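You operate a simulated robot arm through the tools that you are given. There is no shell and no other tool.

You run a simulated robot arm. Do the job below in one go: nothing can be reset, and whatever is moved stays where it is left.

JOB
Take the small purple roll on the wooden table and put it away on the wall shelf. Take the small black roll on the wooden table and put it away on the wall shelf. Fetch the green brown-rim cone and stand it on the bander bed. Pull the left drawer open. The order is free. Set down upright: small purple roll, small black roll, green brown-rim cone.

The check looks at the end state, three seconds after you hand in, the way a careful person would. Anything else that was tipped, shoved, dropped, spilled or broken makes it a failure.

ROBOT AND FRAMES
A 7-joint arm with a fingered hand on a trunk, on a base that moves. Base frame: it is fixed to the floor where the robot stands at the start and does not move with it; the origin is under the middle of the robot, x ahead of it, y to its left, z up; the surface under the hand at the start is at about z = 0.76. Lengths are in m, angles in degrees, forces in N, time in s.
It reaches about 1.333 m from its shoulder. Its first joint turns from -69.0 to 172.0 degrees. Places, roughly: bander bed (31x12 cm) [-3.5, 0.62, 0.86]; green brown-rim cone [0.5, -0.25, 0.75]; left drawer [0.5, -1.2, 0.7]; small black roll (6x6x8 cm) [0.6, -0.2, 0.8]; small purple roll (6x6x8 cm) [0.5, 0.1, 0.8]; wall shelf (159x21 cm) [0.84, -1.7, 1.36]. Payload 5 kg.
The tool frame sits at the grasp point between the pads (the TCP): z along the fingers, y along the line on which they close. The tips reach 0.032 m beyond it. The gripper opens to 0.16 m; its body begins 0.089 m behind the TCP. The gripper is a hand of 3 fingers: y runs from the thumb to the fingers, the wrist lies at [0, 0, -0.252] in the tool frame.
Orientation is told as [roll, pitch, yaw] about the base's x, y, z axes, in that order, counted from this pose: with the fingers straight down and closing along the base's y, the tool's x points along the base's -x, its y along +y and its z along -z.

CONTROLS
- The arm moves only by the tool apply_moves. Its argument "targets" is a list of rows, each a list of 6 numbers: the shift along the base's x, y, z in m, then the turn, a rotation vector about the base's x, y, z in degrees. In form: [[dx, dy, dz, rx, ry, rz], ...]. A call has 1 to 20 rows; each row is the pose to reach, as a shift and turn from the pose commanded when the call began. Each row takes 0.2 s and may step no farther than 0.05 m and 8.6 degrees from the row before; otherwise, the whole call is refused. Where a pose cannot be reached the arm comes as near as it can. A force on the tool above 40 N (or 10 N above the force at the start of the call, whichever is more), or a blocked arm, ends the call early, and 0.2 s more pass. In this call time passes only in rows, and 0.2 s behind the last. The reply holds the time, the measured pose of the TCP, the force on the tool along the base axes, the opening and the grip force, in the units named above and with some noise, with the torque about the TCP (base axes, N m) and any sound that the robot's microphone picked up.
- Cameras (640 x 400 px; columns grow to the right, rows downward): "scene" is now at [0.1146, -0.0517, 1.3021]; the picture's right is [-0.62, -0.78, -0.00], its down [-0.52, 0.41, -0.75] and it looks along [0.59, -0.47, -0.66] (base axes); focal length 241 px, centre (320, 200). "wrist" rides on the gripper at [0.065, -0.004, -0.116] in the tool frame; the picture's right is [0.06, 1.00, 0.00], its down [-0.87, 0.05, -0.49] and it looks along [-0.49, 0.03, 0.87] (tool axes); focal length 261 px, centre (320, 200). There is no depth. A picture from a camera that has moved, and an enlarged one, comes with that camera's place and axes in the base frame and with its lens.
- grab_frame(camera): a new picture of that camera. No time passes.
- lift_body(by): slides the trunk up (or, below 0, down) by that many m; the arm and the scene camera ride with it, the base frame stays. It gives what a move gives, with no picture.
- roll_base(legs): drives the robot by 1 to 6 legs, each [ahead, left, turn to the left] in m, m and degrees, along the robot's own axes; the way and the turn of a leg run together, so that a leg with both is an arc; at most 1.5 m and 180 degrees a leg. The arm and the cameras ride along, it lands a little off, and it stops where it bumps. It gives what a move gives.
- curl_fingers(finger1, finger2, thumb_bend): sets how far each is bent, from 0 (flat) to 1 (curled in); at 0.3 the hand is open as for a grip, at 0.7 the pads meet at the TCP. One left out holds its place. A second passes; each finger stops where it meets its share of the squeeze, and holds until it gets a number again. It is the only way to open and close the hand. It gives what a move gives, with no picture; readings hold the bend of each and the force on the fingers (four entries, about 0 where the hand has none), thumb and palm.
- pan_tilt(pan, tilt): turns the head with the scene camera to pan (to the left, within 86 degrees either way) and tilt (down, from -29 to 69), counted from straight ahead of the robot. It gives what a move gives.
- inspect(camera, box): a new picture of the part [left, top, right, bottom] of that camera's present view, enlarged. No time passes.
- sign_off(): hands the job in; it is judged then, once.

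Places have to be worked out from the pictures, the camera data and where the tool is seen. Open the gripper and draw the arm clear of the work before you hand the job in, unless the task says otherwise.

The tools are called after ">>>" as a command line: name --pt "numbers of a row" for each row, then --argument value for the rest, lists and objects as JSON in quotes. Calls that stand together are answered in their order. apply_moves: Moves the arm, as the interface text tells. Its arguments: {"type":"object","properties":{"targets":{"type":"array","items":{"type":"array","items":{"type":"number"}}}},"required":["targets"]} The other tools are called the same way: lift_body (by) moves the trunk up or down; curl_fingers (finger1, finger2, thumb_bend) moves the fingers one by one; roll_base (legs) drives the base; pan_tilt (pan, tilt) turns the head that bears the scene camera; grab_frame (camera) takes a picture; inspect (camera, box) takes an enlarged picture of a part of a camera's view; sign_off () hands the job in.

At the start:

```text
time: 0.0
tcp_pos: [0.6476, -0.7091, 0.9888]
orientation: [0.1, 0.0, -0.1]
force: [0.3, 0.2, -0.5]
moment: [0.01, 0.0, 0.01]
opening: 0.1598
grip_force: 0.1
shape: jaw
bend: [0.3, 0.3, 0.3]
finger forces: [0.0, 0.0, 0.1, 0.0, 0.0, 0.0]
trunk travel left (down, up): [-0.475, 0.465]
robot x, y, heading: [0.0055, 0.0001, -0.1]
head pan, tilt (commanded): [-38.5, 41.4]
```

scene: 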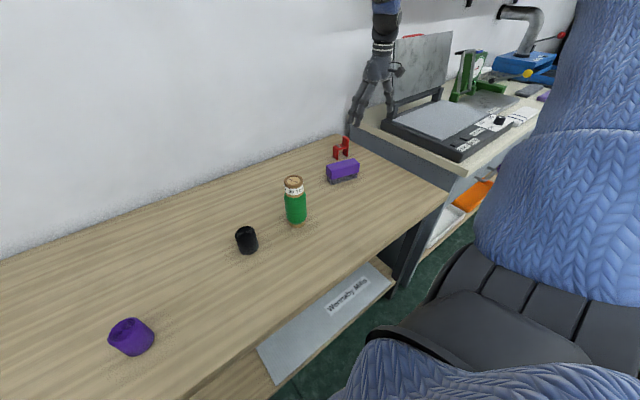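
wrist: 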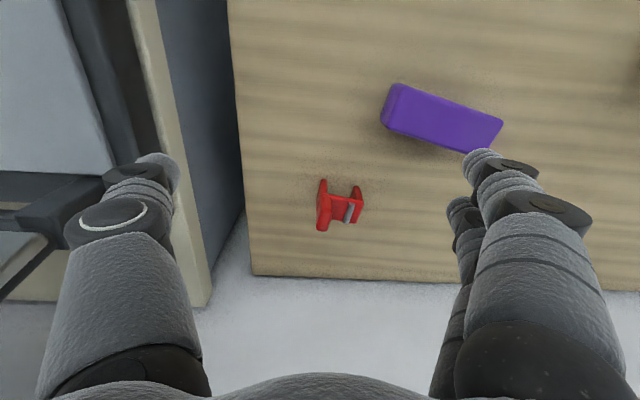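

The scene view shows the wooden table with a purple roll, a black roll, a green cone with a label, a purple block and a red item, with a workbench further to the right. I'll look closer at the table first.

>>> inspect --camera "scene" --box '[80, 120, 400, 360]'

>>> inspect --camera "scene" --box '[320, 0, 640, 200]'

```text
1.67 times, centred on (240, 240) of scene
camera zoom: at [0.1146, -0.0517, 1.3021], right [-0.62, -0.78, 0.0], down [-0.52, 0.41, -0.75], along [0.59, -0.47, -0.66], focal length 402 px, centre (453, 133)
```

zoom: 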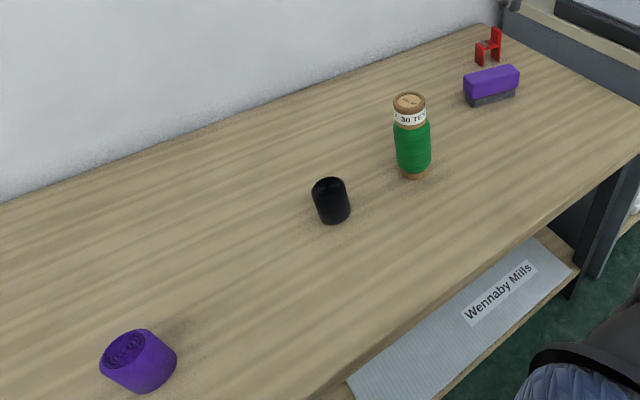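

```text
2.00 times, centred on (480, 100) of scene
camera zoom: at [0.1146, -0.0517, 1.3021], right [-0.62, -0.78, 0.0], down [-0.52, 0.41, -0.75], along [0.59, -0.47, -0.66], focal length 482 px, centre (0, 400)
```

zoom: 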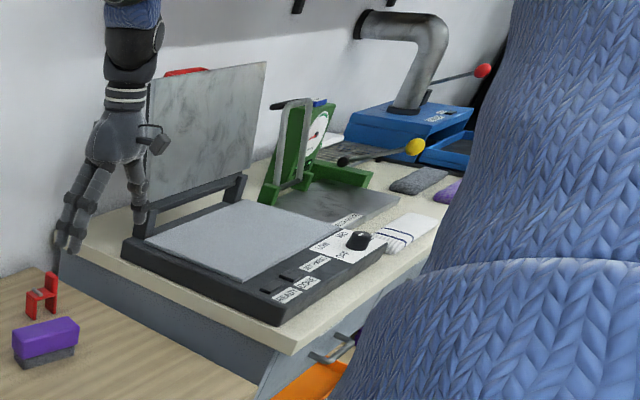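

Table objects roughly: purple roll ≈(0.47,0.12), black roll ≈(0.56,-0.155), green cone ≈(0.556,-0.31), all appearing upright. Next I turn the head to see the workbench, drawer and shelf.

>>> pan_tilt --pan -65 --tilt 20

>>> grab_frame --camera "scene"

>>> pan_tilt --pan -50 --tilt -10

>>> grab_frame --camera "scene"

```text
time: 0.9
tcp_pos: [0.6476, -0.7089, 0.9886]
orientation: [-0.1, 0.0, 0.0]
force: [0.0, -0.1, -0.6]
moment: [-0.03, -0.03, -0.01]
opening: 0.1598
grip_force: 0.1
shape: jaw
bend: [0.3, 0.3, 0.3]
finger forces: [0.0, 0.0, 0.0, 0.0, 0.0, 0.1]
trunk travel left (down, up): [-0.475, 0.465]
robot x, y, heading: [0.0018, 0.0004, 0.2]
head pan, tilt (commanded): [-65.0, 20.0]
```

```text
taken
camera scene: at [0.0883, -0.0839, 1.3356], right [-0.91, -0.42, 0.0], down [-0.15, 0.31, -0.94], along [0.4, -0.85, -0.34], focal length 241 px, centre (320, 200)
```

scene: 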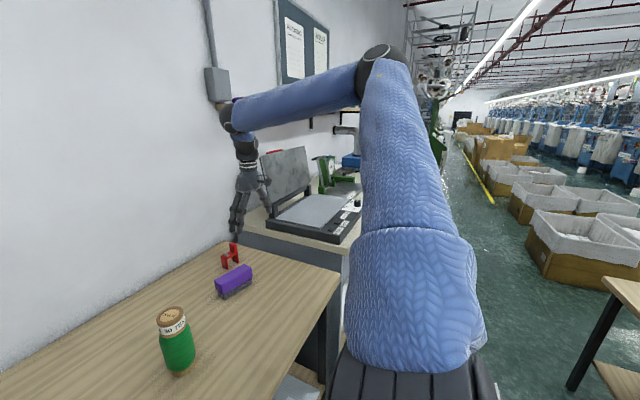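

```text
time: 1.9
tcp_pos: [0.6477, -0.7102, 0.9887]
orientation: [0.0, 0.0, 0.0]
force: [0.2, 0.4, 0.6]
moment: [0.03, -0.03, -0.02]
opening: 0.1601
grip_force: 0.0
shape: jaw
bend: [0.3, 0.3, 0.3]
finger forces: [0.1, 0.0, 0.0, 0.1, 0.0, 0.0]
trunk travel left (down, up): [-0.475, 0.465]
robot x, y, heading: [0.001, 0.0028, 0.2]
head pan, tilt (commanded): [-50.0, -10.0]
```

```text
taken
camera scene: at [0.103, -0.0641, 1.3832], right [-0.77, -0.64, 0.0], down [0.11, -0.13, -0.98], along [0.63, -0.75, 0.17], focal length 241 px, centre (320, 200)
```

scene: 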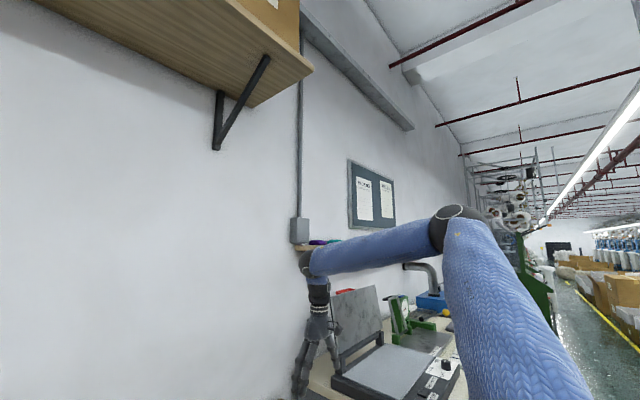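

The shelf (z≈1.36) is hidden behind the forearm; a higher unrelated shelf is up left. I'll swing the hand up and over the black roll to view the tabletop with the wrist camera.

>>> apply_moves --pt "-0.005 0.03 0.03 0 0 0" --pt "-0.012 0.07 0.055 0 0 0" --pt "-0.02 0.115 0.075 0 0 0" --pt "-0.028 0.16 0.09 0 0 0" --pt "-0.036 0.207 0.1 0 0 0" --pt "-0.044 0.255 0.11 0 0 0" --pt "-0.052 0.303 0.11 0 0 0" --pt "-0.06 0.351 0.11 0 0 0" --pt "-0.068 0.4 0.11 0 0 0" --pt "-0.076 0.448 0.11 0 0 0" --pt "-0.084 0.496 0.11 0 0 0" --pt "-0.092 0.545 0.11 0 0 0"

>>> grab_frame --camera "wrist"

>>> grab_frame --camera "scene"

```text
time: 4.5
tcp_pos: [0.5537, -0.165, 1.0989]
orientation: [0.1, -0.1, 0.0]
force: [-0.2, -0.3, 0.8]
moment: [-0.01, 0.01, 0.01]
opening: 0.1601
grip_force: 0.1
shape: jaw
bend: [0.3, 0.3, 0.3]
finger forces: [0.0, 0.0, 0.0, 0.1, 0.1, 0.0]
trunk travel left (down, up): [-0.475, 0.465]
robot x, y, heading: [0.0002, -0.0036, -0.2]
head pan, tilt (commanded): [-50.0, -10.0]
```

```text
taken
camera wrist: at [0.4876, -0.1686, 1.2149], right [-0.06, 1.0, 0.0], down [0.87, 0.05, 0.49], along [0.49, 0.03, -0.87], focal length 261 px, centre (320, 200)
```

wrist: 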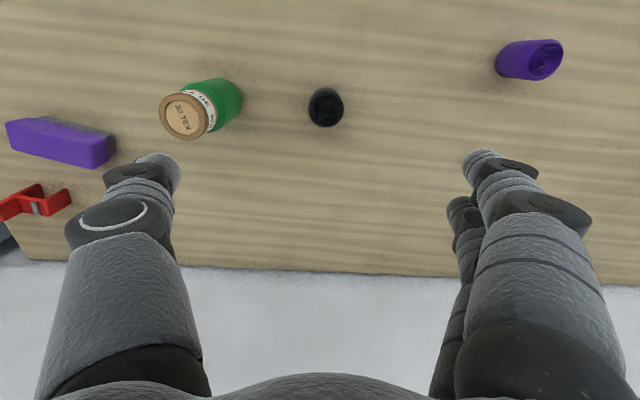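

```text
taken
camera scene: at [0.1041, -0.0634, 1.3832], right [-0.77, -0.64, 0.0], down [0.11, -0.13, -0.98], along [0.63, -0.75, 0.17], focal length 241 px, centre (320, 200)
```

scene: 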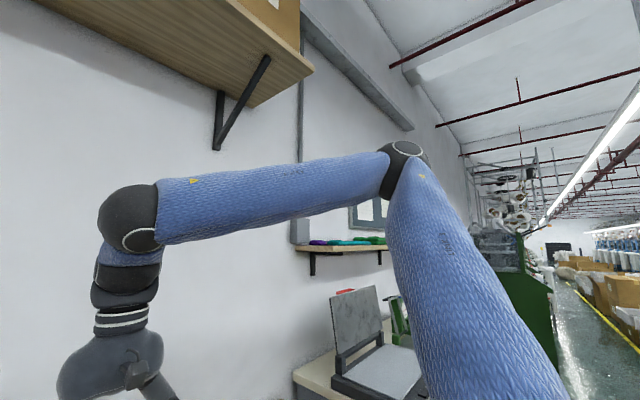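

Wrist view gives black roll top ≈(0.552,-0.156), purple ≈(0.479,0.118), cone ≈(0.557,-0.32) with ~14 cm height; all stand upright. I'll narrow the hand slightly and descend partway over the black roll, then recheck.

>>> curl_fingers --finger1 0.38 --finger2 0.38 --thumb_bend 0.38

>>> apply_moves --pt "-0.001 0.005 -0.04 0 0 0" --pt "-0.001 0.009 -0.08 0 0 0" --pt "-0.001 0.009 -0.12 0 0 0" --pt "-0.001 0.009 -0.15 0 0 0"

>>> grab_frame --camera "wrist"

```text
time: 5.5
tcp_pos: [0.5536, -0.1654, 1.0979]
orientation: [0.1, 0.0, -0.1]
force: [0.5, 0.8, 0.1]
moment: [0.02, 0.0, -0.03]
opening: 0.1373
grip_force: 0.1
shape: fingers
bend: [0.38, 0.38, 0.38]
finger forces: [0.0, 0.0, 0.0, 0.1, 0.1, 0.0]
trunk travel left (down, up): [-0.475, 0.465]
robot x, y, heading: [0.0018, -0.0019, 0.1]
head pan, tilt (commanded): [-50.0, -10.0]
```

```text
time: 6.5
tcp_pos: [0.5529, -0.156, 0.9477]
orientation: [-0.1, 0.0, -0.1]
force: [0.0, 0.3, 0.1]
moment: [0.01, 0.04, -0.01]
opening: 0.1372
grip_force: 0.1
shape: fingers
bend: [0.38, 0.38, 0.38]
finger forces: [0.0, 0.0, 0.0, 0.1, 0.0, 0.0]
trunk travel left (down, up): [-0.475, 0.465]
robot x, y, heading: [-0.0009, 0.002, 0.0]
head pan, tilt (commanded): [-50.0, -10.0]
```

```text
taken
camera wrist: at [0.487, -0.16, 1.0639], right [-0.06, 1.0, 0.0], down [0.87, 0.05, 0.49], along [0.49, 0.03, -0.87], focal length 261 px, centre (320, 200)
```

wrist: 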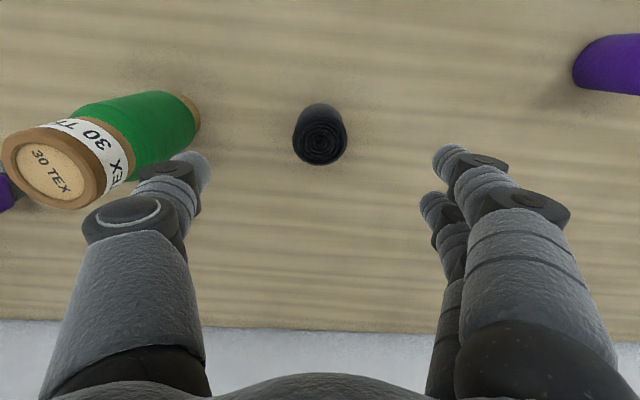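

Roll is centred at ≈(0.554,-0.155); thumb clears the cone by about 3 cm. Descending to grip height.

>>> apply_moves --pt "0.001 0.001 -0.04 0 0 0" --pt "0.001 0.001 -0.08 0 0 0" --pt "0.001 0.001 -0.115 0 0 0" --pt "0.001 0.001 -0.14 0 0 0"

>>> grab_frame --camera "wrist"

```text
time: 7.5
tcp_pos: [0.5532, -0.1551, 0.8069]
orientation: [-0.1, 0.0, -0.1]
force: [-1.0, -0.2, 0.4]
moment: [-0.02, 0.02, 0.0]
opening: 0.137
grip_force: 0.1
shape: fingers
bend: [0.38, 0.38, 0.38]
finger forces: [0.0, 0.0, 0.0, 0.0, 0.0, 0.0]
trunk travel left (down, up): [-0.475, 0.465]
robot x, y, heading: [0.0017, -0.0007, -0.0]
head pan, tilt (commanded): [-50.0, -10.0]
```

```text
taken
camera wrist: at [0.4873, -0.1587, 0.9233], right [-0.06, 1.0, 0.0], down [0.87, 0.05, 0.49], along [0.49, 0.03, -0.87], focal length 261 px, centre (320, 200)
```

wrist: 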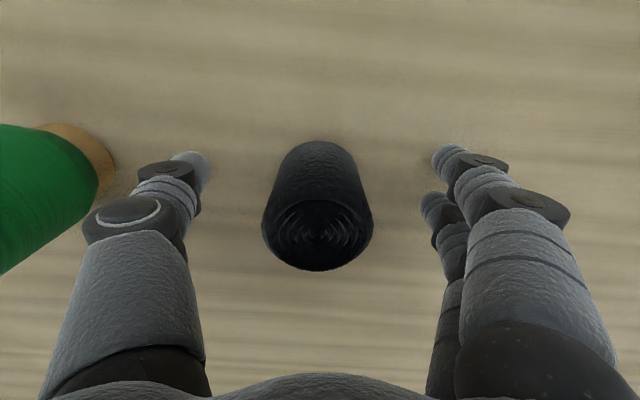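

The black roll is centred between thumb and fingers. Closing on it.

>>> curl_fingers --finger1 0.68 --finger2 0.68 --thumb_bend 0.68

>>> grab_frame --camera "wrist"

```text
time: 8.5
tcp_pos: [0.5541, -0.156, 0.8079]
orientation: [-0.1, 0.0, 0.0]
force: [0.3, -0.4, -0.3]
moment: [-0.02, -0.02, 0.0]
opening: 0.0462
grip_force: 15.6
shape: fingers
bend: [0.62, 0.59, 0.63]
finger forces: [5.5, 10.2, 0.1, 0.0, 16.1, 0.0]
trunk travel left (down, up): [-0.475, 0.465]
robot x, y, heading: [0.0007, -0.0001, -0.2]
head pan, tilt (commanded): [-50.0, -10.0]
```

```text
taken
camera wrist: at [0.487, -0.1585, 0.9237], right [-0.06, 1.0, 0.0], down [0.87, 0.05, 0.49], along [0.49, 0.03, -0.87], focal length 261 px, centre (320, 200)
```

wrist: 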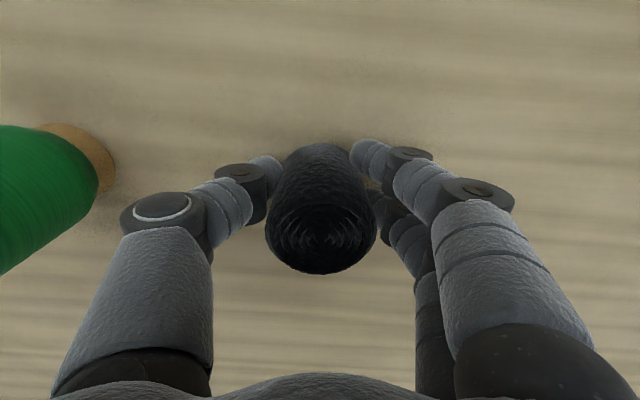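

Gripped with about 16 N. Lifting straight up and checking the hold.

>>> apply_moves --pt "0 0 0.02 0 0 0" --pt "0 0 0.06 0 0 0" --pt "0 0 0.11 0 0 0" --pt "0 0 0.16 0 0 0" --pt "0 0 0.21 0 0 0" --pt "0 0 0.26 0 0 0" --pt "0 0 0.31 0 0 0" --pt "0 0 0.35 0 0 0"

>>> grab_frame --camera "wrist"

>>> pan_tilt --pan -60 --tilt 0

>>> grab_frame --camera "scene"

```text
time: 10.3
tcp_pos: [0.5548, -0.1542, 1.1608]
orientation: [-0.1, 0.1, 0.0]
force: [-0.3, 0.2, -0.8]
moment: [0.01, 0.03, -0.01]
opening: 0.0459
grip_force: 15.4
shape: fingers
bend: [0.63, 0.59, 0.63]
finger forces: [5.9, 10.3, 0.0, 0.0, 16.0, 0.0]
trunk travel left (down, up): [-0.475, 0.465]
robot x, y, heading: [-0.0021, 0.0029, -0.1]
head pan, tilt (commanded): [-50.0, -10.0]
```

```text
taken
camera wrist: at [0.4897, -0.1579, 1.2764], right [-0.06, 1.0, 0.0], down [0.87, 0.05, 0.49], along [0.49, 0.03, -0.87], focal length 261 px, centre (320, 200)
```

wrist: 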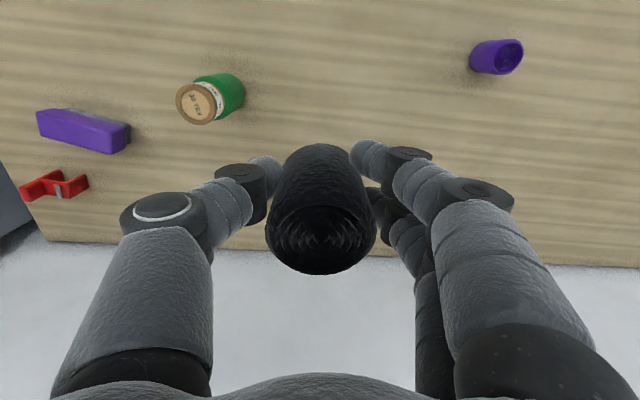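

```text
time: 11.0
tcp_pos: [0.5562, -0.1541, 1.1592]
orientation: [-0.1, 0.0, 0.0]
force: [0.9, 0.0, -0.7]
moment: [0.0, -0.01, 0.01]
opening: 0.0456
grip_force: 15.9
shape: fingers
bend: [0.63, 0.59, 0.63]
finger forces: [5.9, 10.4, 0.0, 0.0, 15.8, 0.0]
trunk travel left (down, up): [-0.475, 0.465]
robot x, y, heading: [-0.0017, 0.0011, -0.0]
head pan, tilt (commanded): [-60.0, 0.0]
```

```text
taken
camera scene: at [0.0939, -0.0772, 1.368], right [-0.87, -0.5, 0.0], down [0.0, 0.0, -1.0], along [0.5, -0.87, 0.0], focal length 241 px, centre (320, 200)
```

scene: 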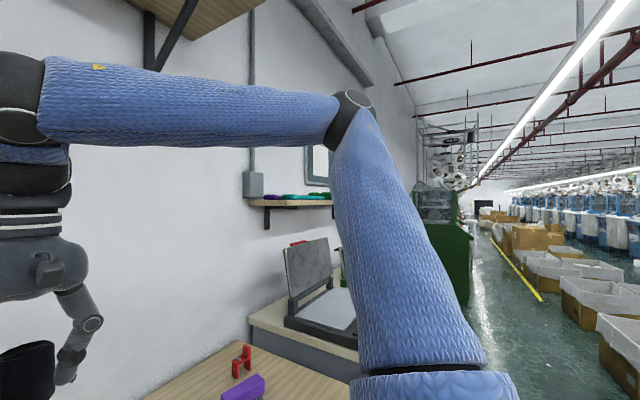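

The black roll is held firmly and upright. The shelf's left end carries some teal/purple items; before driving I look down along the bench front for obstacles and the drawer.

>>> pan_tilt --pan -80 --tilt 45

>>> grab_frame --camera "scene"

>>> pan_tilt --pan -86 --tilt 15

>>> grab_frame --camera "scene"

```text
time: 12.1
tcp_pos: [0.5559, -0.1556, 1.159]
orientation: [0.0, 0.0, -0.1]
force: [0.1, 0.2, 0.2]
moment: [0.03, 0.0, -0.06]
opening: 0.0458
grip_force: 15.8
shape: fingers
bend: [0.63, 0.59, 0.63]
finger forces: [5.8, 10.3, 0.0, 0.1, 15.9, 0.0]
trunk travel left (down, up): [-0.475, 0.465]
robot x, y, heading: [0.0002, -0.0013, 0.0]
head pan, tilt (commanded): [-80.0, 45.0]
```

```text
taken
camera scene: at [0.063, -0.0794, 1.2971], right [-0.98, -0.17, 0.0], down [-0.12, 0.7, -0.71], along [0.12, -0.7, -0.71], focal length 241 px, centre (320, 200)
```

scene: 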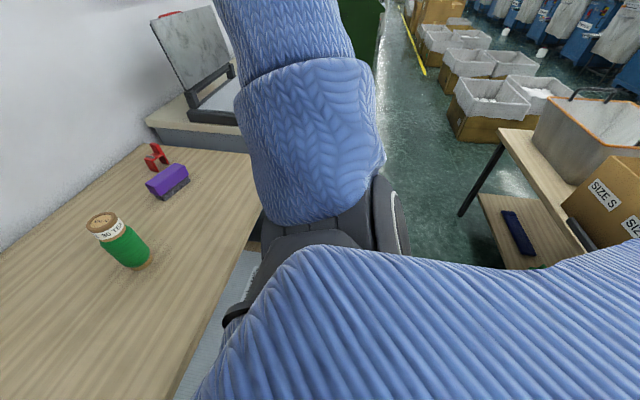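

```text
time: 13.1
tcp_pos: [0.556, -0.1544, 1.1587]
orientation: [0.0, -0.1, 0.0]
force: [0.4, 0.3, 0.0]
moment: [0.0, -0.02, 0.03]
opening: 0.0459
grip_force: 15.9
shape: fingers
bend: [0.63, 0.59, 0.63]
finger forces: [6.0, 10.2, 0.0, 0.0, 15.8, 0.1]
trunk travel left (down, up): [-0.475, 0.465]
robot x, y, heading: [-0.0015, 0.0008, 0.2]
head pan, tilt (commanded): [-85.9, 15.0]
```

```text
taken
camera scene: at [0.0555, -0.0925, 1.3438], right [-1.0, -0.07, 0.0], down [-0.02, 0.26, -0.97], along [0.07, -0.96, -0.26], focal length 241 px, centre (320, 200)
```

scene: 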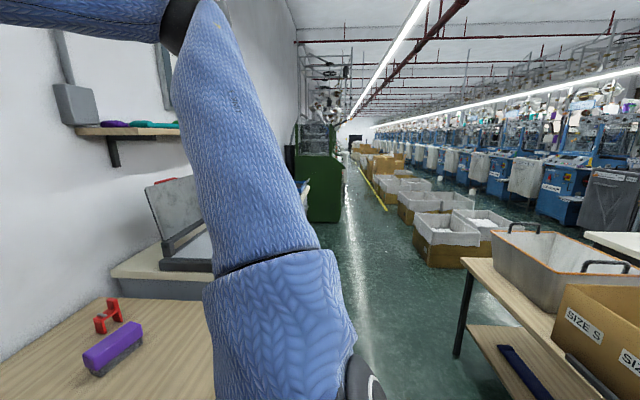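

The aisle to the right (−y) is clear between the bench front (x≈0.37) and a back table (x≈−0.57). I'll pull the hand in and up, then drive right alongside the bench.

>>> apply_moves --pt "-0.03 0 0.03 0 0 0" --pt "-0.06 0 0.06 0 0 0" --pt "-0.09 0 0.09 0 0 0" --pt "-0.12 0 0.12 0 0 0" --pt "-0.14 0 0.15 0 0 0"

>>> roll_base --legs '[[0, -0.8, 0]]'

>>> pan_tilt --pan -40 --tilt 0

>>> grab_frame --camera "scene"

```text
time: 14.2
tcp_pos: [0.4125, -0.1554, 1.3039]
orientation: [0.4, -0.3, 0.0]
force: [-0.1, 0.2, -0.4]
moment: [0.01, -0.07, 0.04]
opening: 0.0459
grip_force: 15.8
shape: fingers
bend: [0.63, 0.59, 0.63]
finger forces: [6.0, 10.4, 0.0, 0.0, 15.9, 0.0]
out of reach, approached as far as the arm can: row 5
trunk travel left (down, up): [-0.475, 0.465]
robot x, y, heading: [0.0015, 0.0012, 0.1]
head pan, tilt (commanded): [-85.9, 15.0]
```

```text
time: 18.6
tcp_pos: [0.4177, -0.9632, 1.303]
orientation: [0.4, -0.2, 0.4]
force: [-0.2, -0.4, -0.2]
moment: [0.01, -0.02, 0.02]
opening: 0.0456
grip_force: 16.3
shape: fingers
bend: [0.63, 0.59, 0.63]
finger forces: [6.2, 10.3, 0.0, 0.0, 15.8, 0.1]
trunk travel left (down, up): [-0.475, 0.465]
robot x, y, heading: [0.0022, -0.81, 0.4]
head pan, tilt (commanded): [-85.9, 15.0]
```

```text
time: 19.7
tcp_pos: [0.4181, -0.9625, 1.3037]
orientation: [0.4, -0.3, 0.3]
force: [0.3, 0.3, -0.1]
moment: [0.02, 0.02, 0.02]
opening: 0.0459
grip_force: 15.9
shape: fingers
bend: [0.63, 0.59, 0.63]
finger forces: [6.1, 10.3, 0.0, 0.1, 15.8, 0.0]
trunk travel left (down, up): [-0.475, 0.465]
robot x, y, heading: [0.0023, -0.8092, 0.2]
head pan, tilt (commanded): [-40.0, 0.0]
```

```text
taken
camera scene: at [0.1201, -0.8651, 1.368], right [-0.64, -0.77, 0.0], down [0.0, 0.0, -1.0], along [0.77, -0.64, 0.0], focal length 241 px, centre (320, 200)
```

scene: 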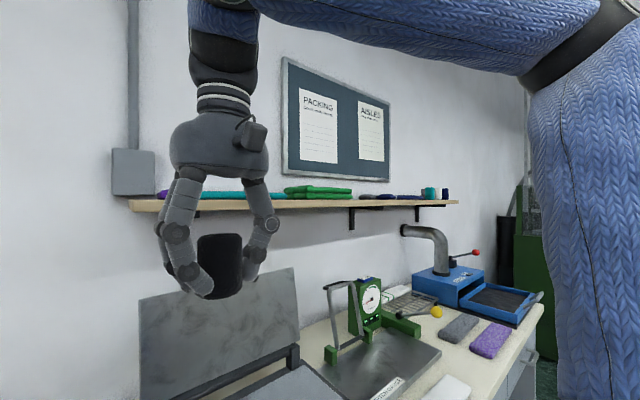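

The shelf is in view, with folded items and a couple of rolls near the right end. I'll raise the trunk so the camera looks down on its top.

>>> lift_body --by 0.3

>>> pan_tilt --pan -45 --tilt 20

>>> grab_frame --camera "scene"

```text
time: 22.7
tcp_pos: [0.4173, -0.9616, 1.6018]
orientation: [0.4, -0.2, 0.3]
force: [0.4, 0.1, 0.0]
moment: [-0.05, 0.0, 0.0]
opening: 0.0456
grip_force: 16.2
shape: fingers
bend: [0.63, 0.59, 0.63]
finger forces: [6.2, 10.2, 0.1, 0.1, 15.8, 0.0]
trunk travel left (down, up): [-0.775, 0.165]
robot x, y, heading: [0.0046, -0.8105, 0.1]
head pan, tilt (commanded): [-40.0, 0.0]
```

```text
time: 23.5
tcp_pos: [0.4181, -0.9621, 1.602]
orientation: [0.4, -0.1, 0.3]
force: [0.3, 0.3, 0.4]
moment: [-0.03, 0.0, -0.02]
opening: 0.0459
grip_force: 16.3
shape: fingers
bend: [0.63, 0.59, 0.63]
finger forces: [6.1, 10.4, 0.0, 0.1, 15.8, 0.0]
trunk travel left (down, up): [-0.775, 0.165]
robot x, y, heading: [-0.0005, -0.8087, 0.2]
head pan, tilt (commanded): [-45.0, 20.0]
```

```text
taken
camera scene: at [0.1171, -0.8731, 1.6358], right [-0.7, -0.71, 0.0], down [-0.24, 0.24, -0.94], along [0.67, -0.66, -0.34], focal length 241 px, centre (320, 200)
```

scene: 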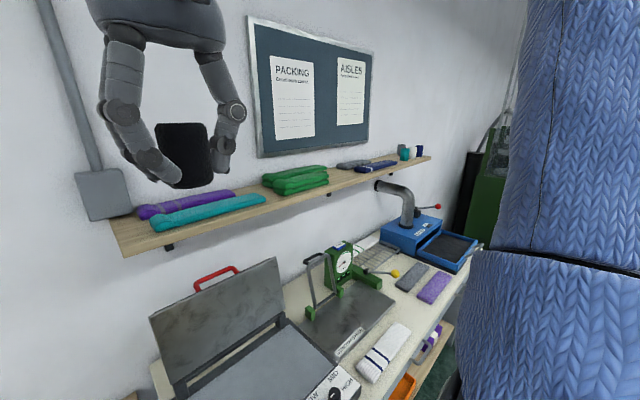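

>>> inspect --camera "scene" --box '[100, 130, 460, 260]'

>>> inspect --camera "scene" --box '[260, 130, 460, 255]'

```text
1.78 times, centred on (280, 195) of scene
camera zoom: at [0.1171, -0.8731, 1.6358], right [-0.7, -0.71, 0.0], down [-0.24, 0.24, -0.94], along [0.67, -0.66, -0.34], focal length 429 px, centre (391, 209)
```

zoom: 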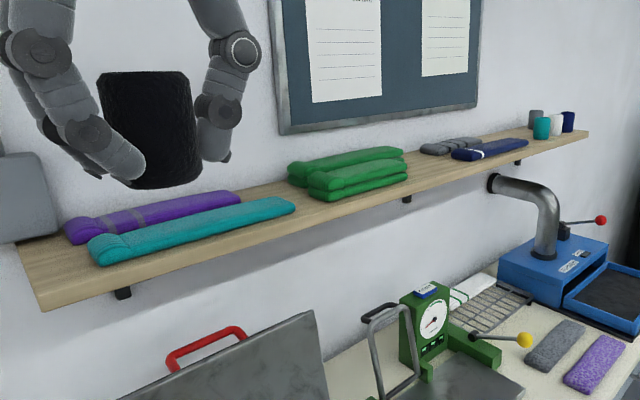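

```text
3.20 times, centred on (360, 192) of scene
camera zoom: at [0.1171, -0.8731, 1.6358], right [-0.7, -0.71, 0.0], down [-0.24, 0.24, -0.94], along [0.67, -0.66, -0.34], focal length 772 px, centre (192, 224)
```

zoom: 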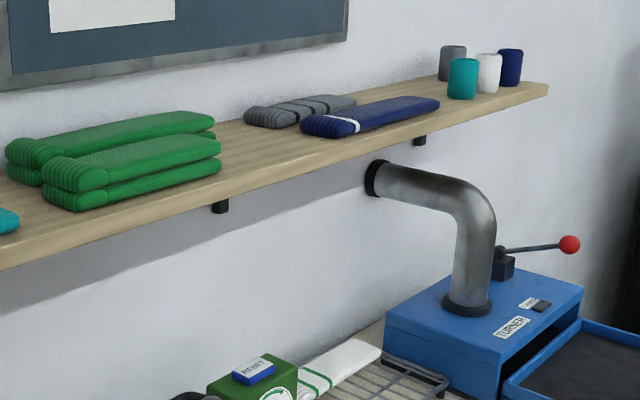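

Shelf contents: scarf pairs at the left, a green stack ending ≈y −1.53, then a clear gap to the grey/navy scarves starting ≈y −1.82, then rolls at the right end. I'll use that ~29 cm gap, so I drive on to stand in front of it.

>>> roll_base --legs '[[0, -0.65, 0]]'

>>> pan_tilt --pan -10 --tilt 25

>>> grab_frame --camera "scene"

>>> grab_frame --camera "wrist"

```text
time: 27.1
tcp_pos: [0.4184, -1.6051, 1.6032]
orientation: [0.4, -0.2, -0.1]
force: [0.5, -0.3, 0.2]
moment: [0.08, -0.03, -0.03]
opening: 0.0456
grip_force: 16.3
shape: fingers
bend: [0.63, 0.59, 0.63]
finger forces: [6.1, 10.3, 0.0, 0.1, 15.8, 0.0]
trunk travel left (down, up): [-0.775, 0.165]
robot x, y, heading: [0.0019, -1.4487, -0.3]
head pan, tilt (commanded): [-45.0, 20.0]
```

```text
time: 28.1
tcp_pos: [0.4172, -1.6054, 1.6027]
orientation: [0.4, -0.2, -0.1]
force: [-0.1, -0.3, -1.0]
moment: [0.01, 0.02, 0.0]
opening: 0.0455
grip_force: 16.2
shape: fingers
bend: [0.63, 0.59, 0.63]
finger forces: [6.1, 10.4, 0.1, 0.0, 15.8, 0.0]
trunk travel left (down, up): [-0.775, 0.165]
robot x, y, heading: [0.0, -1.4484, 0.1]
head pan, tilt (commanded): [-10.0, 25.0]
```

```text
taken
camera scene: at [0.1427, -1.4649, 1.6276], right [-0.18, -0.98, 0.0], down [-0.42, 0.07, -0.91], along [0.89, -0.16, -0.42], focal length 241 px, centre (320, 200)
```

scene: 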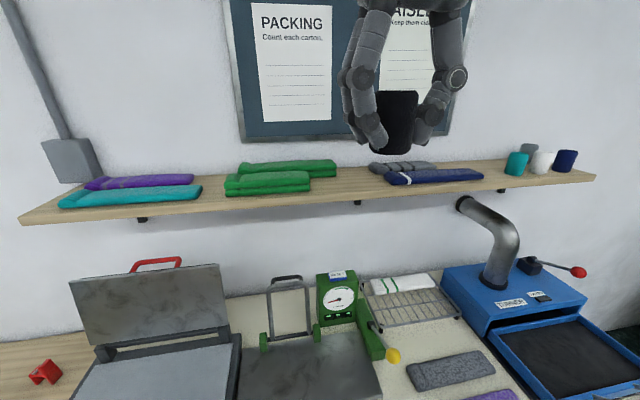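

```text
taken
camera wrist: at [0.351, -1.6096, 1.7186], right [-0.06, 1.0, 0.01], down [0.87, 0.05, 0.5], along [0.49, 0.04, -0.87], focal length 261 px, centre (320, 200)
```

wrist: 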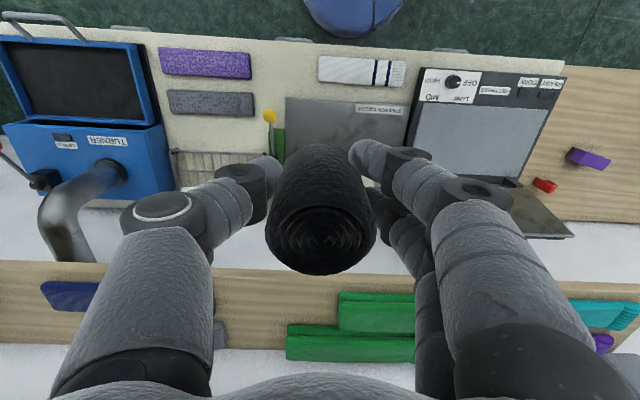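

From here the gap between green stack and navy scarf is well visible. I'll zoom in on the shelf with both cameras to locate its edges.

>>> inspect --camera "wrist" --box '[180, 220, 440, 382]'

>>> inspect --camera "scene" --box '[220, 130, 500, 230]'

```text
2.46 times, centred on (310, 301) of wrist
camera zoom: at [0.351, -1.6096, 1.7186], right [-0.06, 1.0, 0.01], down [0.87, 0.05, 0.5], along [0.49, 0.04, -0.87], focal length 642 px, centre (345, -49)
```

zoom: 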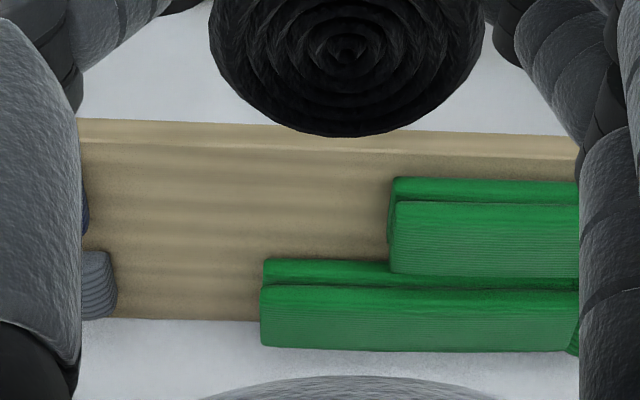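

```text
2.29 times, centred on (360, 180) of scene
camera zoom: at [0.1427, -1.4649, 1.6276], right [-0.18, -0.98, 0.0], down [-0.42, 0.07, -0.91], along [0.89, -0.16, -0.42], focal length 551 px, centre (229, 246)
```

zoom: 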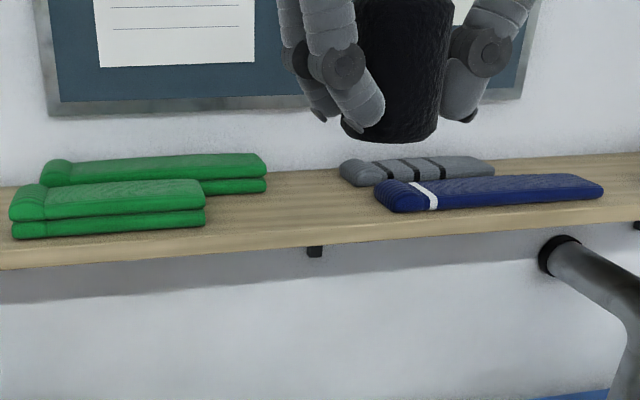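

Shelf top z≈1.36, front edge x≈0.732; free front zone y −1.55…−1.78 (back green bundle reaches y≈−1.65). I'll put black at (0.79,−1.72) and later purple at (0.785,−1.61), closing the hand along x, so now I turn the hand 90° while moving in high above the shelf.

>>> apply_moves --pt "0.02 -0.01 0 0 0 8.5" --pt "0.04 -0.02 0 0 0 17" --pt "0.06 -0.03 0 0 0 25.5" --pt "0.08 -0.04 0 0 0 34" --pt "0.1 -0.05 0 0 0 42.5" --pt "0.125 -0.06 0 0 0 51" --pt "0.15 -0.07 0 0 0 59.5" --pt "0.175 -0.08 0 0 0 68" --pt "0.2 -0.09 0 0 0 76.5" --pt "0.225 -0.1 0 0 0 85" --pt "0.25 -0.115 0 0 0 90"

>>> grab_frame --camera "scene"

>>> grab_frame --camera "wrist"

```text
time: 30.5
tcp_pos: [0.6375, -1.7341, 1.5479]
orientation: [-1.3, -1.9, 90.1]
force: [-0.9, -0.2, -0.6]
moment: [0.03, 0.0, -0.04]
opening: 0.0453
grip_force: 16.3
shape: fingers
bend: [0.63, 0.59, 0.63]
finger forces: [6.0, 10.4, 0.1, 0.0, 15.9, 0.0]
out of reach, approached as far as the arm can: row 2, 3, 4, 5, 6, 7, 8, 9, 10, 11
trunk travel left (down, up): [-0.775, 0.165]
robot x, y, heading: [0.0028, -1.4517, 0.2]
head pan, tilt (commanded): [-10.0, 25.0]
```

```text
taken
camera scene: at [0.1441, -1.4654, 1.6275], right [-0.18, -0.98, 0.0], down [-0.42, 0.07, -0.91], along [0.89, -0.16, -0.42], focal length 241 px, centre (320, 200)
```

scene: 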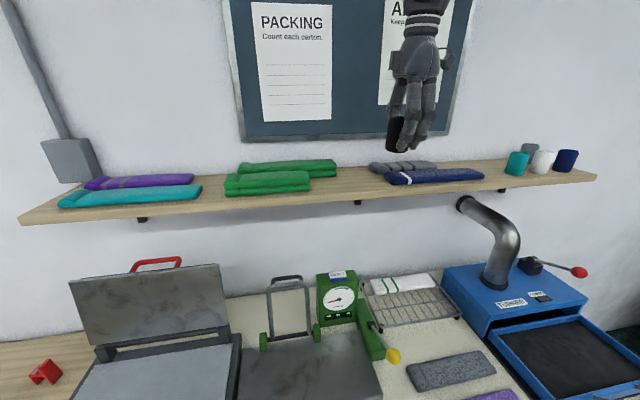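

```text
taken
camera wrist: at [0.6382, -1.8025, 1.6617], right [-1.0, -0.06, -0.02], down [-0.07, 0.85, 0.52], along [-0.01, 0.52, -0.85], focal length 261 px, centre (320, 200)
```

wrist: 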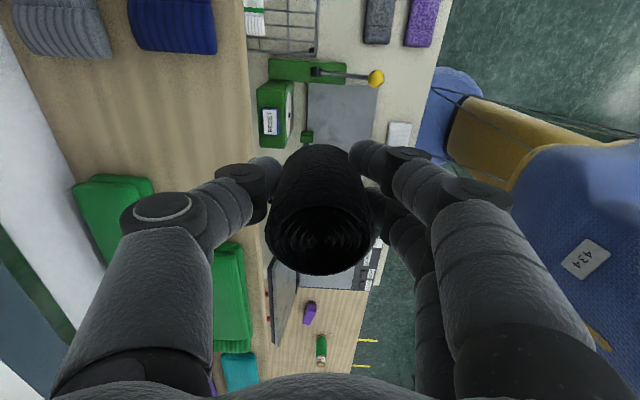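

The arm hit its height limit (z 1.55 instead of 1.60) at this extension, so I raise the trunk 0.15 m to gain margin.

>>> lift_body --by 0.15

>>> apply_moves --pt "0.01 0.005 -0.02 0 0 0"

```text
time: 32.3
tcp_pos: [0.6361, -1.733, 1.6983]
orientation: [-1.2, -1.9, 89.9]
force: [0.0, 0.7, -0.5]
moment: [-0.02, -0.04, 0.0]
opening: 0.0453
grip_force: 16.1
shape: fingers
bend: [0.63, 0.59, 0.63]
finger forces: [6.0, 10.5, 0.1, 0.0, 15.8, 0.0]
trunk travel left (down, up): [-0.925, 0.015]
robot x, y, heading: [0.0061, -1.4523, -0.1]
head pan, tilt (commanded): [-10.0, 25.0]
```

```text
time: 32.7
tcp_pos: [0.6482, -1.7292, 1.6782]
orientation: [-1.2, -1.9, 89.9]
force: [0.0, -0.6, -0.3]
moment: [0.0, 0.05, -0.01]
opening: 0.0451
grip_force: 15.9
shape: fingers
bend: [0.63, 0.59, 0.63]
finger forces: [6.0, 10.4, 0.0, 0.0, 15.8, 0.0]
trunk travel left (down, up): [-0.925, 0.015]
robot x, y, heading: [0.0053, -1.4462, -0.0]
head pan, tilt (commanded): [-10.0, 25.0]
```

The command frame now follows the actual pose. I correct the small tilt and move over the gap at z≈1.56.

>>> apply_moves --pt "0.03 0.003 -0.03 -0.6 0.4 0" --pt "0.06 0.006 -0.06 -1.2 0.8 0" --pt "0.09 0.009 -0.09 -1.9 1.2 0" --pt "0.12 0.009 -0.105 -1.9 1.2 0" --pt "0.142 0.009 -0.118 -1.9 1.2 0"

>>> grab_frame --camera "scene"

>>> grab_frame --camera "wrist"

```text
time: 33.9
tcp_pos: [0.7816, -1.7268, 1.552]
orientation: [-0.5, -0.3, 89.8]
force: [0.4, 0.7, -0.6]
moment: [0.02, 0.02, 0.03]
opening: 0.0452
grip_force: 15.4
shape: fingers
bend: [0.63, 0.59, 0.63]
finger forces: [6.0, 10.5, 0.0, 0.1, 15.7, 0.1]
out of reach, approached as far as the arm can: row 4, 5
trunk travel left (down, up): [-0.925, 0.015]
robot x, y, heading: [0.0024, -1.4511, 0.1]
head pan, tilt (commanded): [-10.0, 25.0]
```

```text
taken
camera scene: at [0.1447, -1.4652, 1.7775], right [-0.18, -0.98, 0.0], down [-0.42, 0.07, -0.91], along [0.89, -0.16, -0.42], focal length 241 px, centre (320, 200)
```

scene: 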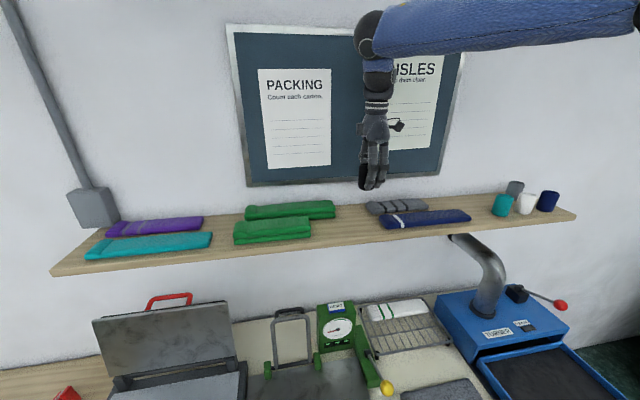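

```text
taken
camera wrist: at [0.7823, -1.792, 1.668], right [-1.0, -0.06, -0.01], down [-0.06, 0.87, 0.5], along [-0.02, 0.5, -0.87], focal length 261 px, centre (320, 200)
```

wrist: 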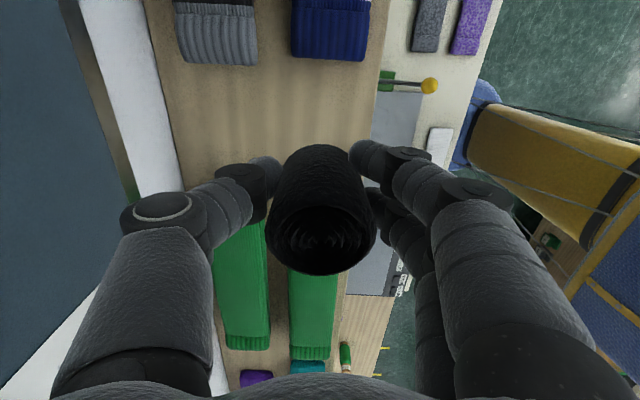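

The hand is over the gap; the navy scarf's end is at y≈−1.782, so I shift to y≈−1.715, x≈0.79 and descend to about 2 cm above the shelf, then check.

>>> apply_moves --pt "0.002 0.006 -0.04 0.3 0.5 0" --pt "0.008 0.012 -0.08 0.3 0.5 0" --pt "0.008 0.012 -0.11 0.3 0.5 0" --pt "0.008 0.012 -0.122 0.3 0.5 0"

>>> inspect --camera "scene" --box '[270, 120, 470, 245]'

>>> grab_frame --camera "wrist"

```text
time: 34.9
tcp_pos: [0.7888, -1.7139, 1.4304]
orientation: [0.5, -0.3, 90.0]
force: [0.8, 0.4, -0.9]
moment: [-0.03, -0.02, 0.01]
opening: 0.0455
grip_force: 15.8
shape: fingers
bend: [0.63, 0.59, 0.63]
finger forces: [6.0, 10.3, 0.1, 0.0, 15.8, 0.1]
trunk travel left (down, up): [-0.925, 0.015]
robot x, y, heading: [0.0063, -1.4478, 0.2]
head pan, tilt (commanded): [-10.0, 25.0]
```

```text
3.20 times, centred on (370, 182) of scene
camera zoom: at [0.1438, -1.465, 1.7775], right [-0.18, -0.98, 0.0], down [-0.42, 0.07, -0.91], along [0.89, -0.16, -0.42], focal length 772 px, centre (160, 256)
```

zoom: 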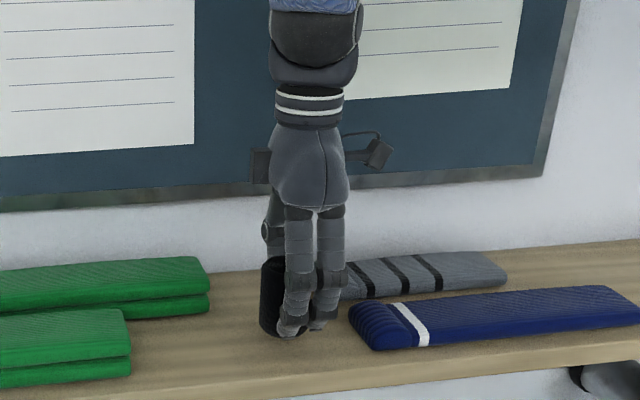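

```text
taken
camera wrist: at [0.7913, -1.7789, 1.5469], right [-1.0, -0.06, 0.01], down [-0.05, 0.87, 0.5], along [-0.04, 0.49, -0.87], focal length 261 px, centre (320, 200)
```

wrist: 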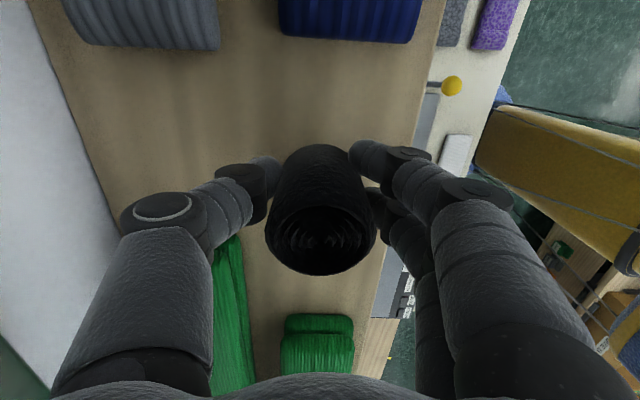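

Alignment looks good with clear space around. Now I lower in small steps and watch the vertical force for contact.

>>> apply_moves --pt "0 0 -0.006 -0.3 -0.5 0" --pt "0 0 -0.012 -0.3 -0.5 0" --pt "0 0 -0.017 -0.3 -0.5 0"

>>> inspect --camera "scene" --box '[320, 160, 400, 230]'

```text
time: 35.7
tcp_pos: [0.7863, -1.7134, 1.4154]
orientation: [-0.3, -0.1, 89.9]
force: [2.9, -1.2, 7.9]
moment: [-0.01, -0.09, 0.01]
opening: 0.045
grip_force: 16.3
shape: fingers
bend: [0.64, 0.61, 0.63]
finger forces: [6.1, 9.9, 0.1, 0.1, 18.4, 0.1]
trunk travel left (down, up): [-0.925, 0.015]
robot x, y, heading: [0.0032, -1.45, -0.1]
head pan, tilt (commanded): [-10.0, 25.0]
```

```text
5.71 times, centred on (360, 195) of scene
camera zoom: at [0.1416, -1.4647, 1.7779], right [-0.18, -0.98, 0.0], down [-0.42, 0.07, -0.91], along [0.89, -0.16, -0.42], focal length 1378 px, centre (91, 229)
```

zoom: 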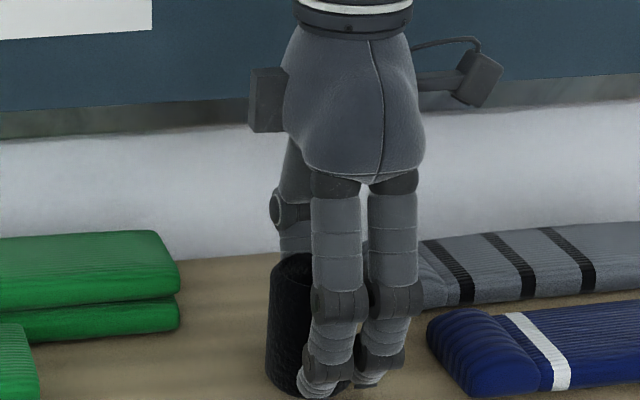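

Contact felt (≈8 N up), so the roll's base is on the shelf. I open the fingers moderately to release.

>>> curl_fingers --finger1 0.5 --finger2 0.5 --thumb_bend 0.5

>>> grab_frame --camera "wrist"

>>> inspect --camera "scene" --box '[320, 160, 400, 230]'

```text
time: 36.7
tcp_pos: [0.7872, -1.7131, 1.4134]
orientation: [-0.1, 0.0, 89.9]
force: [1.2, -0.8, 0.5]
moment: [0.01, 0.07, 0.0]
opening: 0.0866
grip_force: 0.0
shape: fingers
bend: [0.5, 0.5, 0.5]
finger forces: [0.0, 0.1, 0.0, 0.1, 0.0, 0.1]
trunk travel left (down, up): [-0.925, 0.015]
robot x, y, heading: [0.0004, -1.4497, -0.2]
head pan, tilt (commanded): [-10.0, 25.0]
```

```text
taken
camera wrist: at [0.7893, -1.7781, 1.5301], right [-1.0, -0.06, 0.0], down [-0.05, 0.87, 0.49], along [-0.03, 0.49, -0.87], focal length 261 px, centre (320, 200)
```

wrist: 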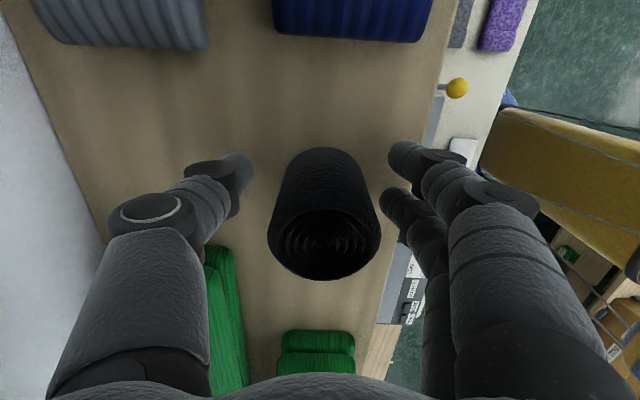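

```text
5.71 times, centred on (360, 195) of scene
camera zoom: at [0.1428, -1.4648, 1.7776], right [-0.18, -0.98, 0.0], down [-0.42, 0.07, -0.91], along [0.89, -0.16, -0.42], focal length 1378 px, centre (91, 229)
```

zoom: 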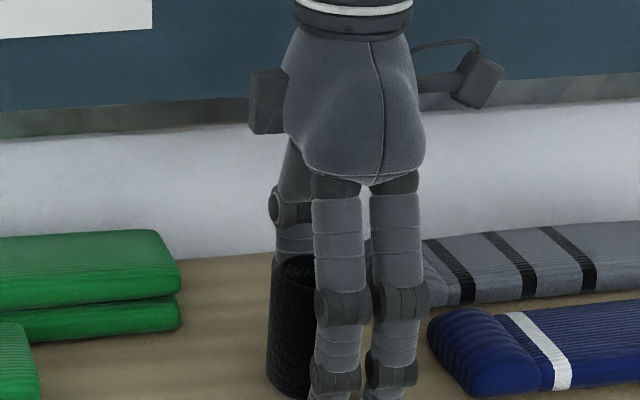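

The black roll stands upright and free on the shelf. Rising straight up, then drawing back.

>>> apply_moves --pt "0 0 0.025 0 0 0" --pt "0 0 0.06 0 0 0" --pt "0 0 0.1 0 0 0" --pt "0 0 0.125 0 0 0" --pt "-0.035 0 0.155 0 0 0" --pt "-0.08 0 0.17 0 0 0" --pt "-0.125 0 0.185 0 0 0" --pt "-0.17 0 0.2 0 0 0" --pt "-0.215 0 0.2 0 0 0" --pt "-0.26 0 0.2 0 0 0" --pt "-0.305 0 0.2 0 0 0"

>>> inspect --camera "scene" --box '[220, 130, 500, 255]'

```text
time: 39.1
tcp_pos: [0.4765, -1.7132, 1.6136]
orientation: [-0.3, 0.0, 89.9]
force: [0.2, 0.3, 0.6]
moment: [-0.02, -0.06, 0.01]
opening: 0.0868
grip_force: 0.0
shape: fingers
bend: [0.5, 0.5, 0.5]
finger forces: [0.0, 0.0, 0.0, 0.0, 0.0, 0.1]
out of reach, approached as far as the arm can: row 4
trunk travel left (down, up): [-0.925, 0.015]
robot x, y, heading: [-0.0013, -1.4468, -0.0]
head pan, tilt (commanded): [-10.0, 25.0]
```

```text
2.29 times, centred on (360, 192) of scene
camera zoom: at [0.1382, -1.4648, 1.778], right [-0.17, -0.98, 0.0], down [-0.41, 0.07, -0.91], along [0.89, -0.16, -0.42], focal length 551 px, centre (229, 217)
```

zoom: 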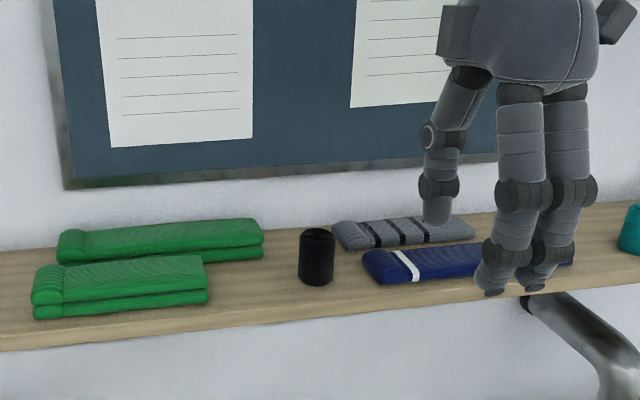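

Black roll stands upright at ≈(0.787,−1.714) and nothing else moved. Next the purple roll: lower the trunk partway (hand is clear in front of the shelf) and drive back left.

>>> lift_body --by -0.2

>>> roll_base --legs '[[0, 1.4, 0]]'

>>> pan_tilt --pan 15 --tilt 45

>>> grab_frame --camera "scene"

>>> grab_frame --camera "wrist"

```text
time: 41.2
tcp_pos: [0.4796, -1.7127, 1.4129]
orientation: [-0.1, 0.1, 89.9]
force: [-0.4, -0.6, 0.2]
moment: [0.01, -0.02, 0.02]
opening: 0.0867
grip_force: 0.1
shape: fingers
bend: [0.5, 0.5, 0.5]
finger forces: [0.0, 0.0, 0.0, 0.0, 0.0, 0.0]
trunk travel left (down, up): [-0.725, 0.215]
robot x, y, heading: [0.006, -1.4493, -0.0]
head pan, tilt (commanded): [-10.0, 25.0]
```

```text
time: 48.3
tcp_pos: [0.4729, -0.2905, 1.4133]
orientation: [-0.2, 0.0, 91.4]
force: [0.1, 0.2, 0.7]
moment: [-0.02, -0.02, -0.03]
opening: 0.0868
grip_force: 0.0
shape: fingers
bend: [0.5, 0.5, 0.5]
finger forces: [0.1, 0.0, 0.1, 0.1, 0.0, 0.0]
trunk travel left (down, up): [-0.725, 0.215]
robot x, y, heading: [-0.0134, -0.0419, 1.4]
head pan, tilt (commanded): [-10.0, 25.0]
```

```text
time: 49.2
tcp_pos: [0.4714, -0.2879, 1.4134]
orientation: [-0.1, 0.0, 91.3]
force: [0.2, 0.2, -0.8]
moment: [0.0, 0.02, 0.03]
opening: 0.087
grip_force: 0.0
shape: fingers
bend: [0.5, 0.5, 0.5]
finger forces: [0.0, 0.1, 0.0, 0.1, 0.1, 0.0]
trunk travel left (down, up): [-0.725, 0.215]
robot x, y, heading: [-0.0166, -0.0375, 1.5]
head pan, tilt (commanded): [15.0, 45.0]
```

```text
taken
camera scene: at [0.1142, -0.0137, 1.5471], right [0.28, -0.96, 0.0], down [-0.68, -0.2, -0.71], along [0.68, 0.2, -0.71], focal length 241 px, centre (320, 200)
```

scene: 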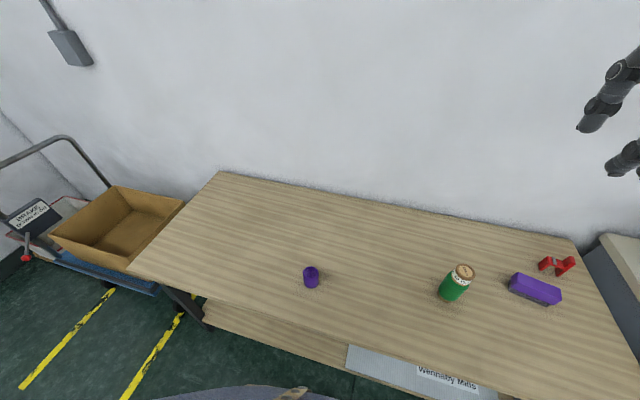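

```text
taken
camera wrist: at [0.4753, -0.3544, 1.529], right [-1.0, -0.09, 0.0], down [-0.08, 0.87, 0.49], along [-0.04, 0.49, -0.87], focal length 261 px, centre (320, 200)
```

wrist: 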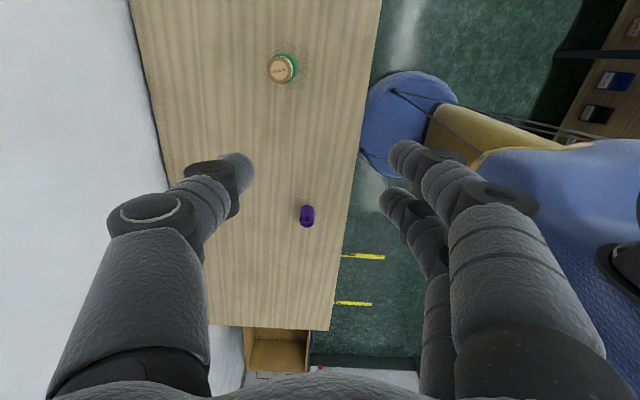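

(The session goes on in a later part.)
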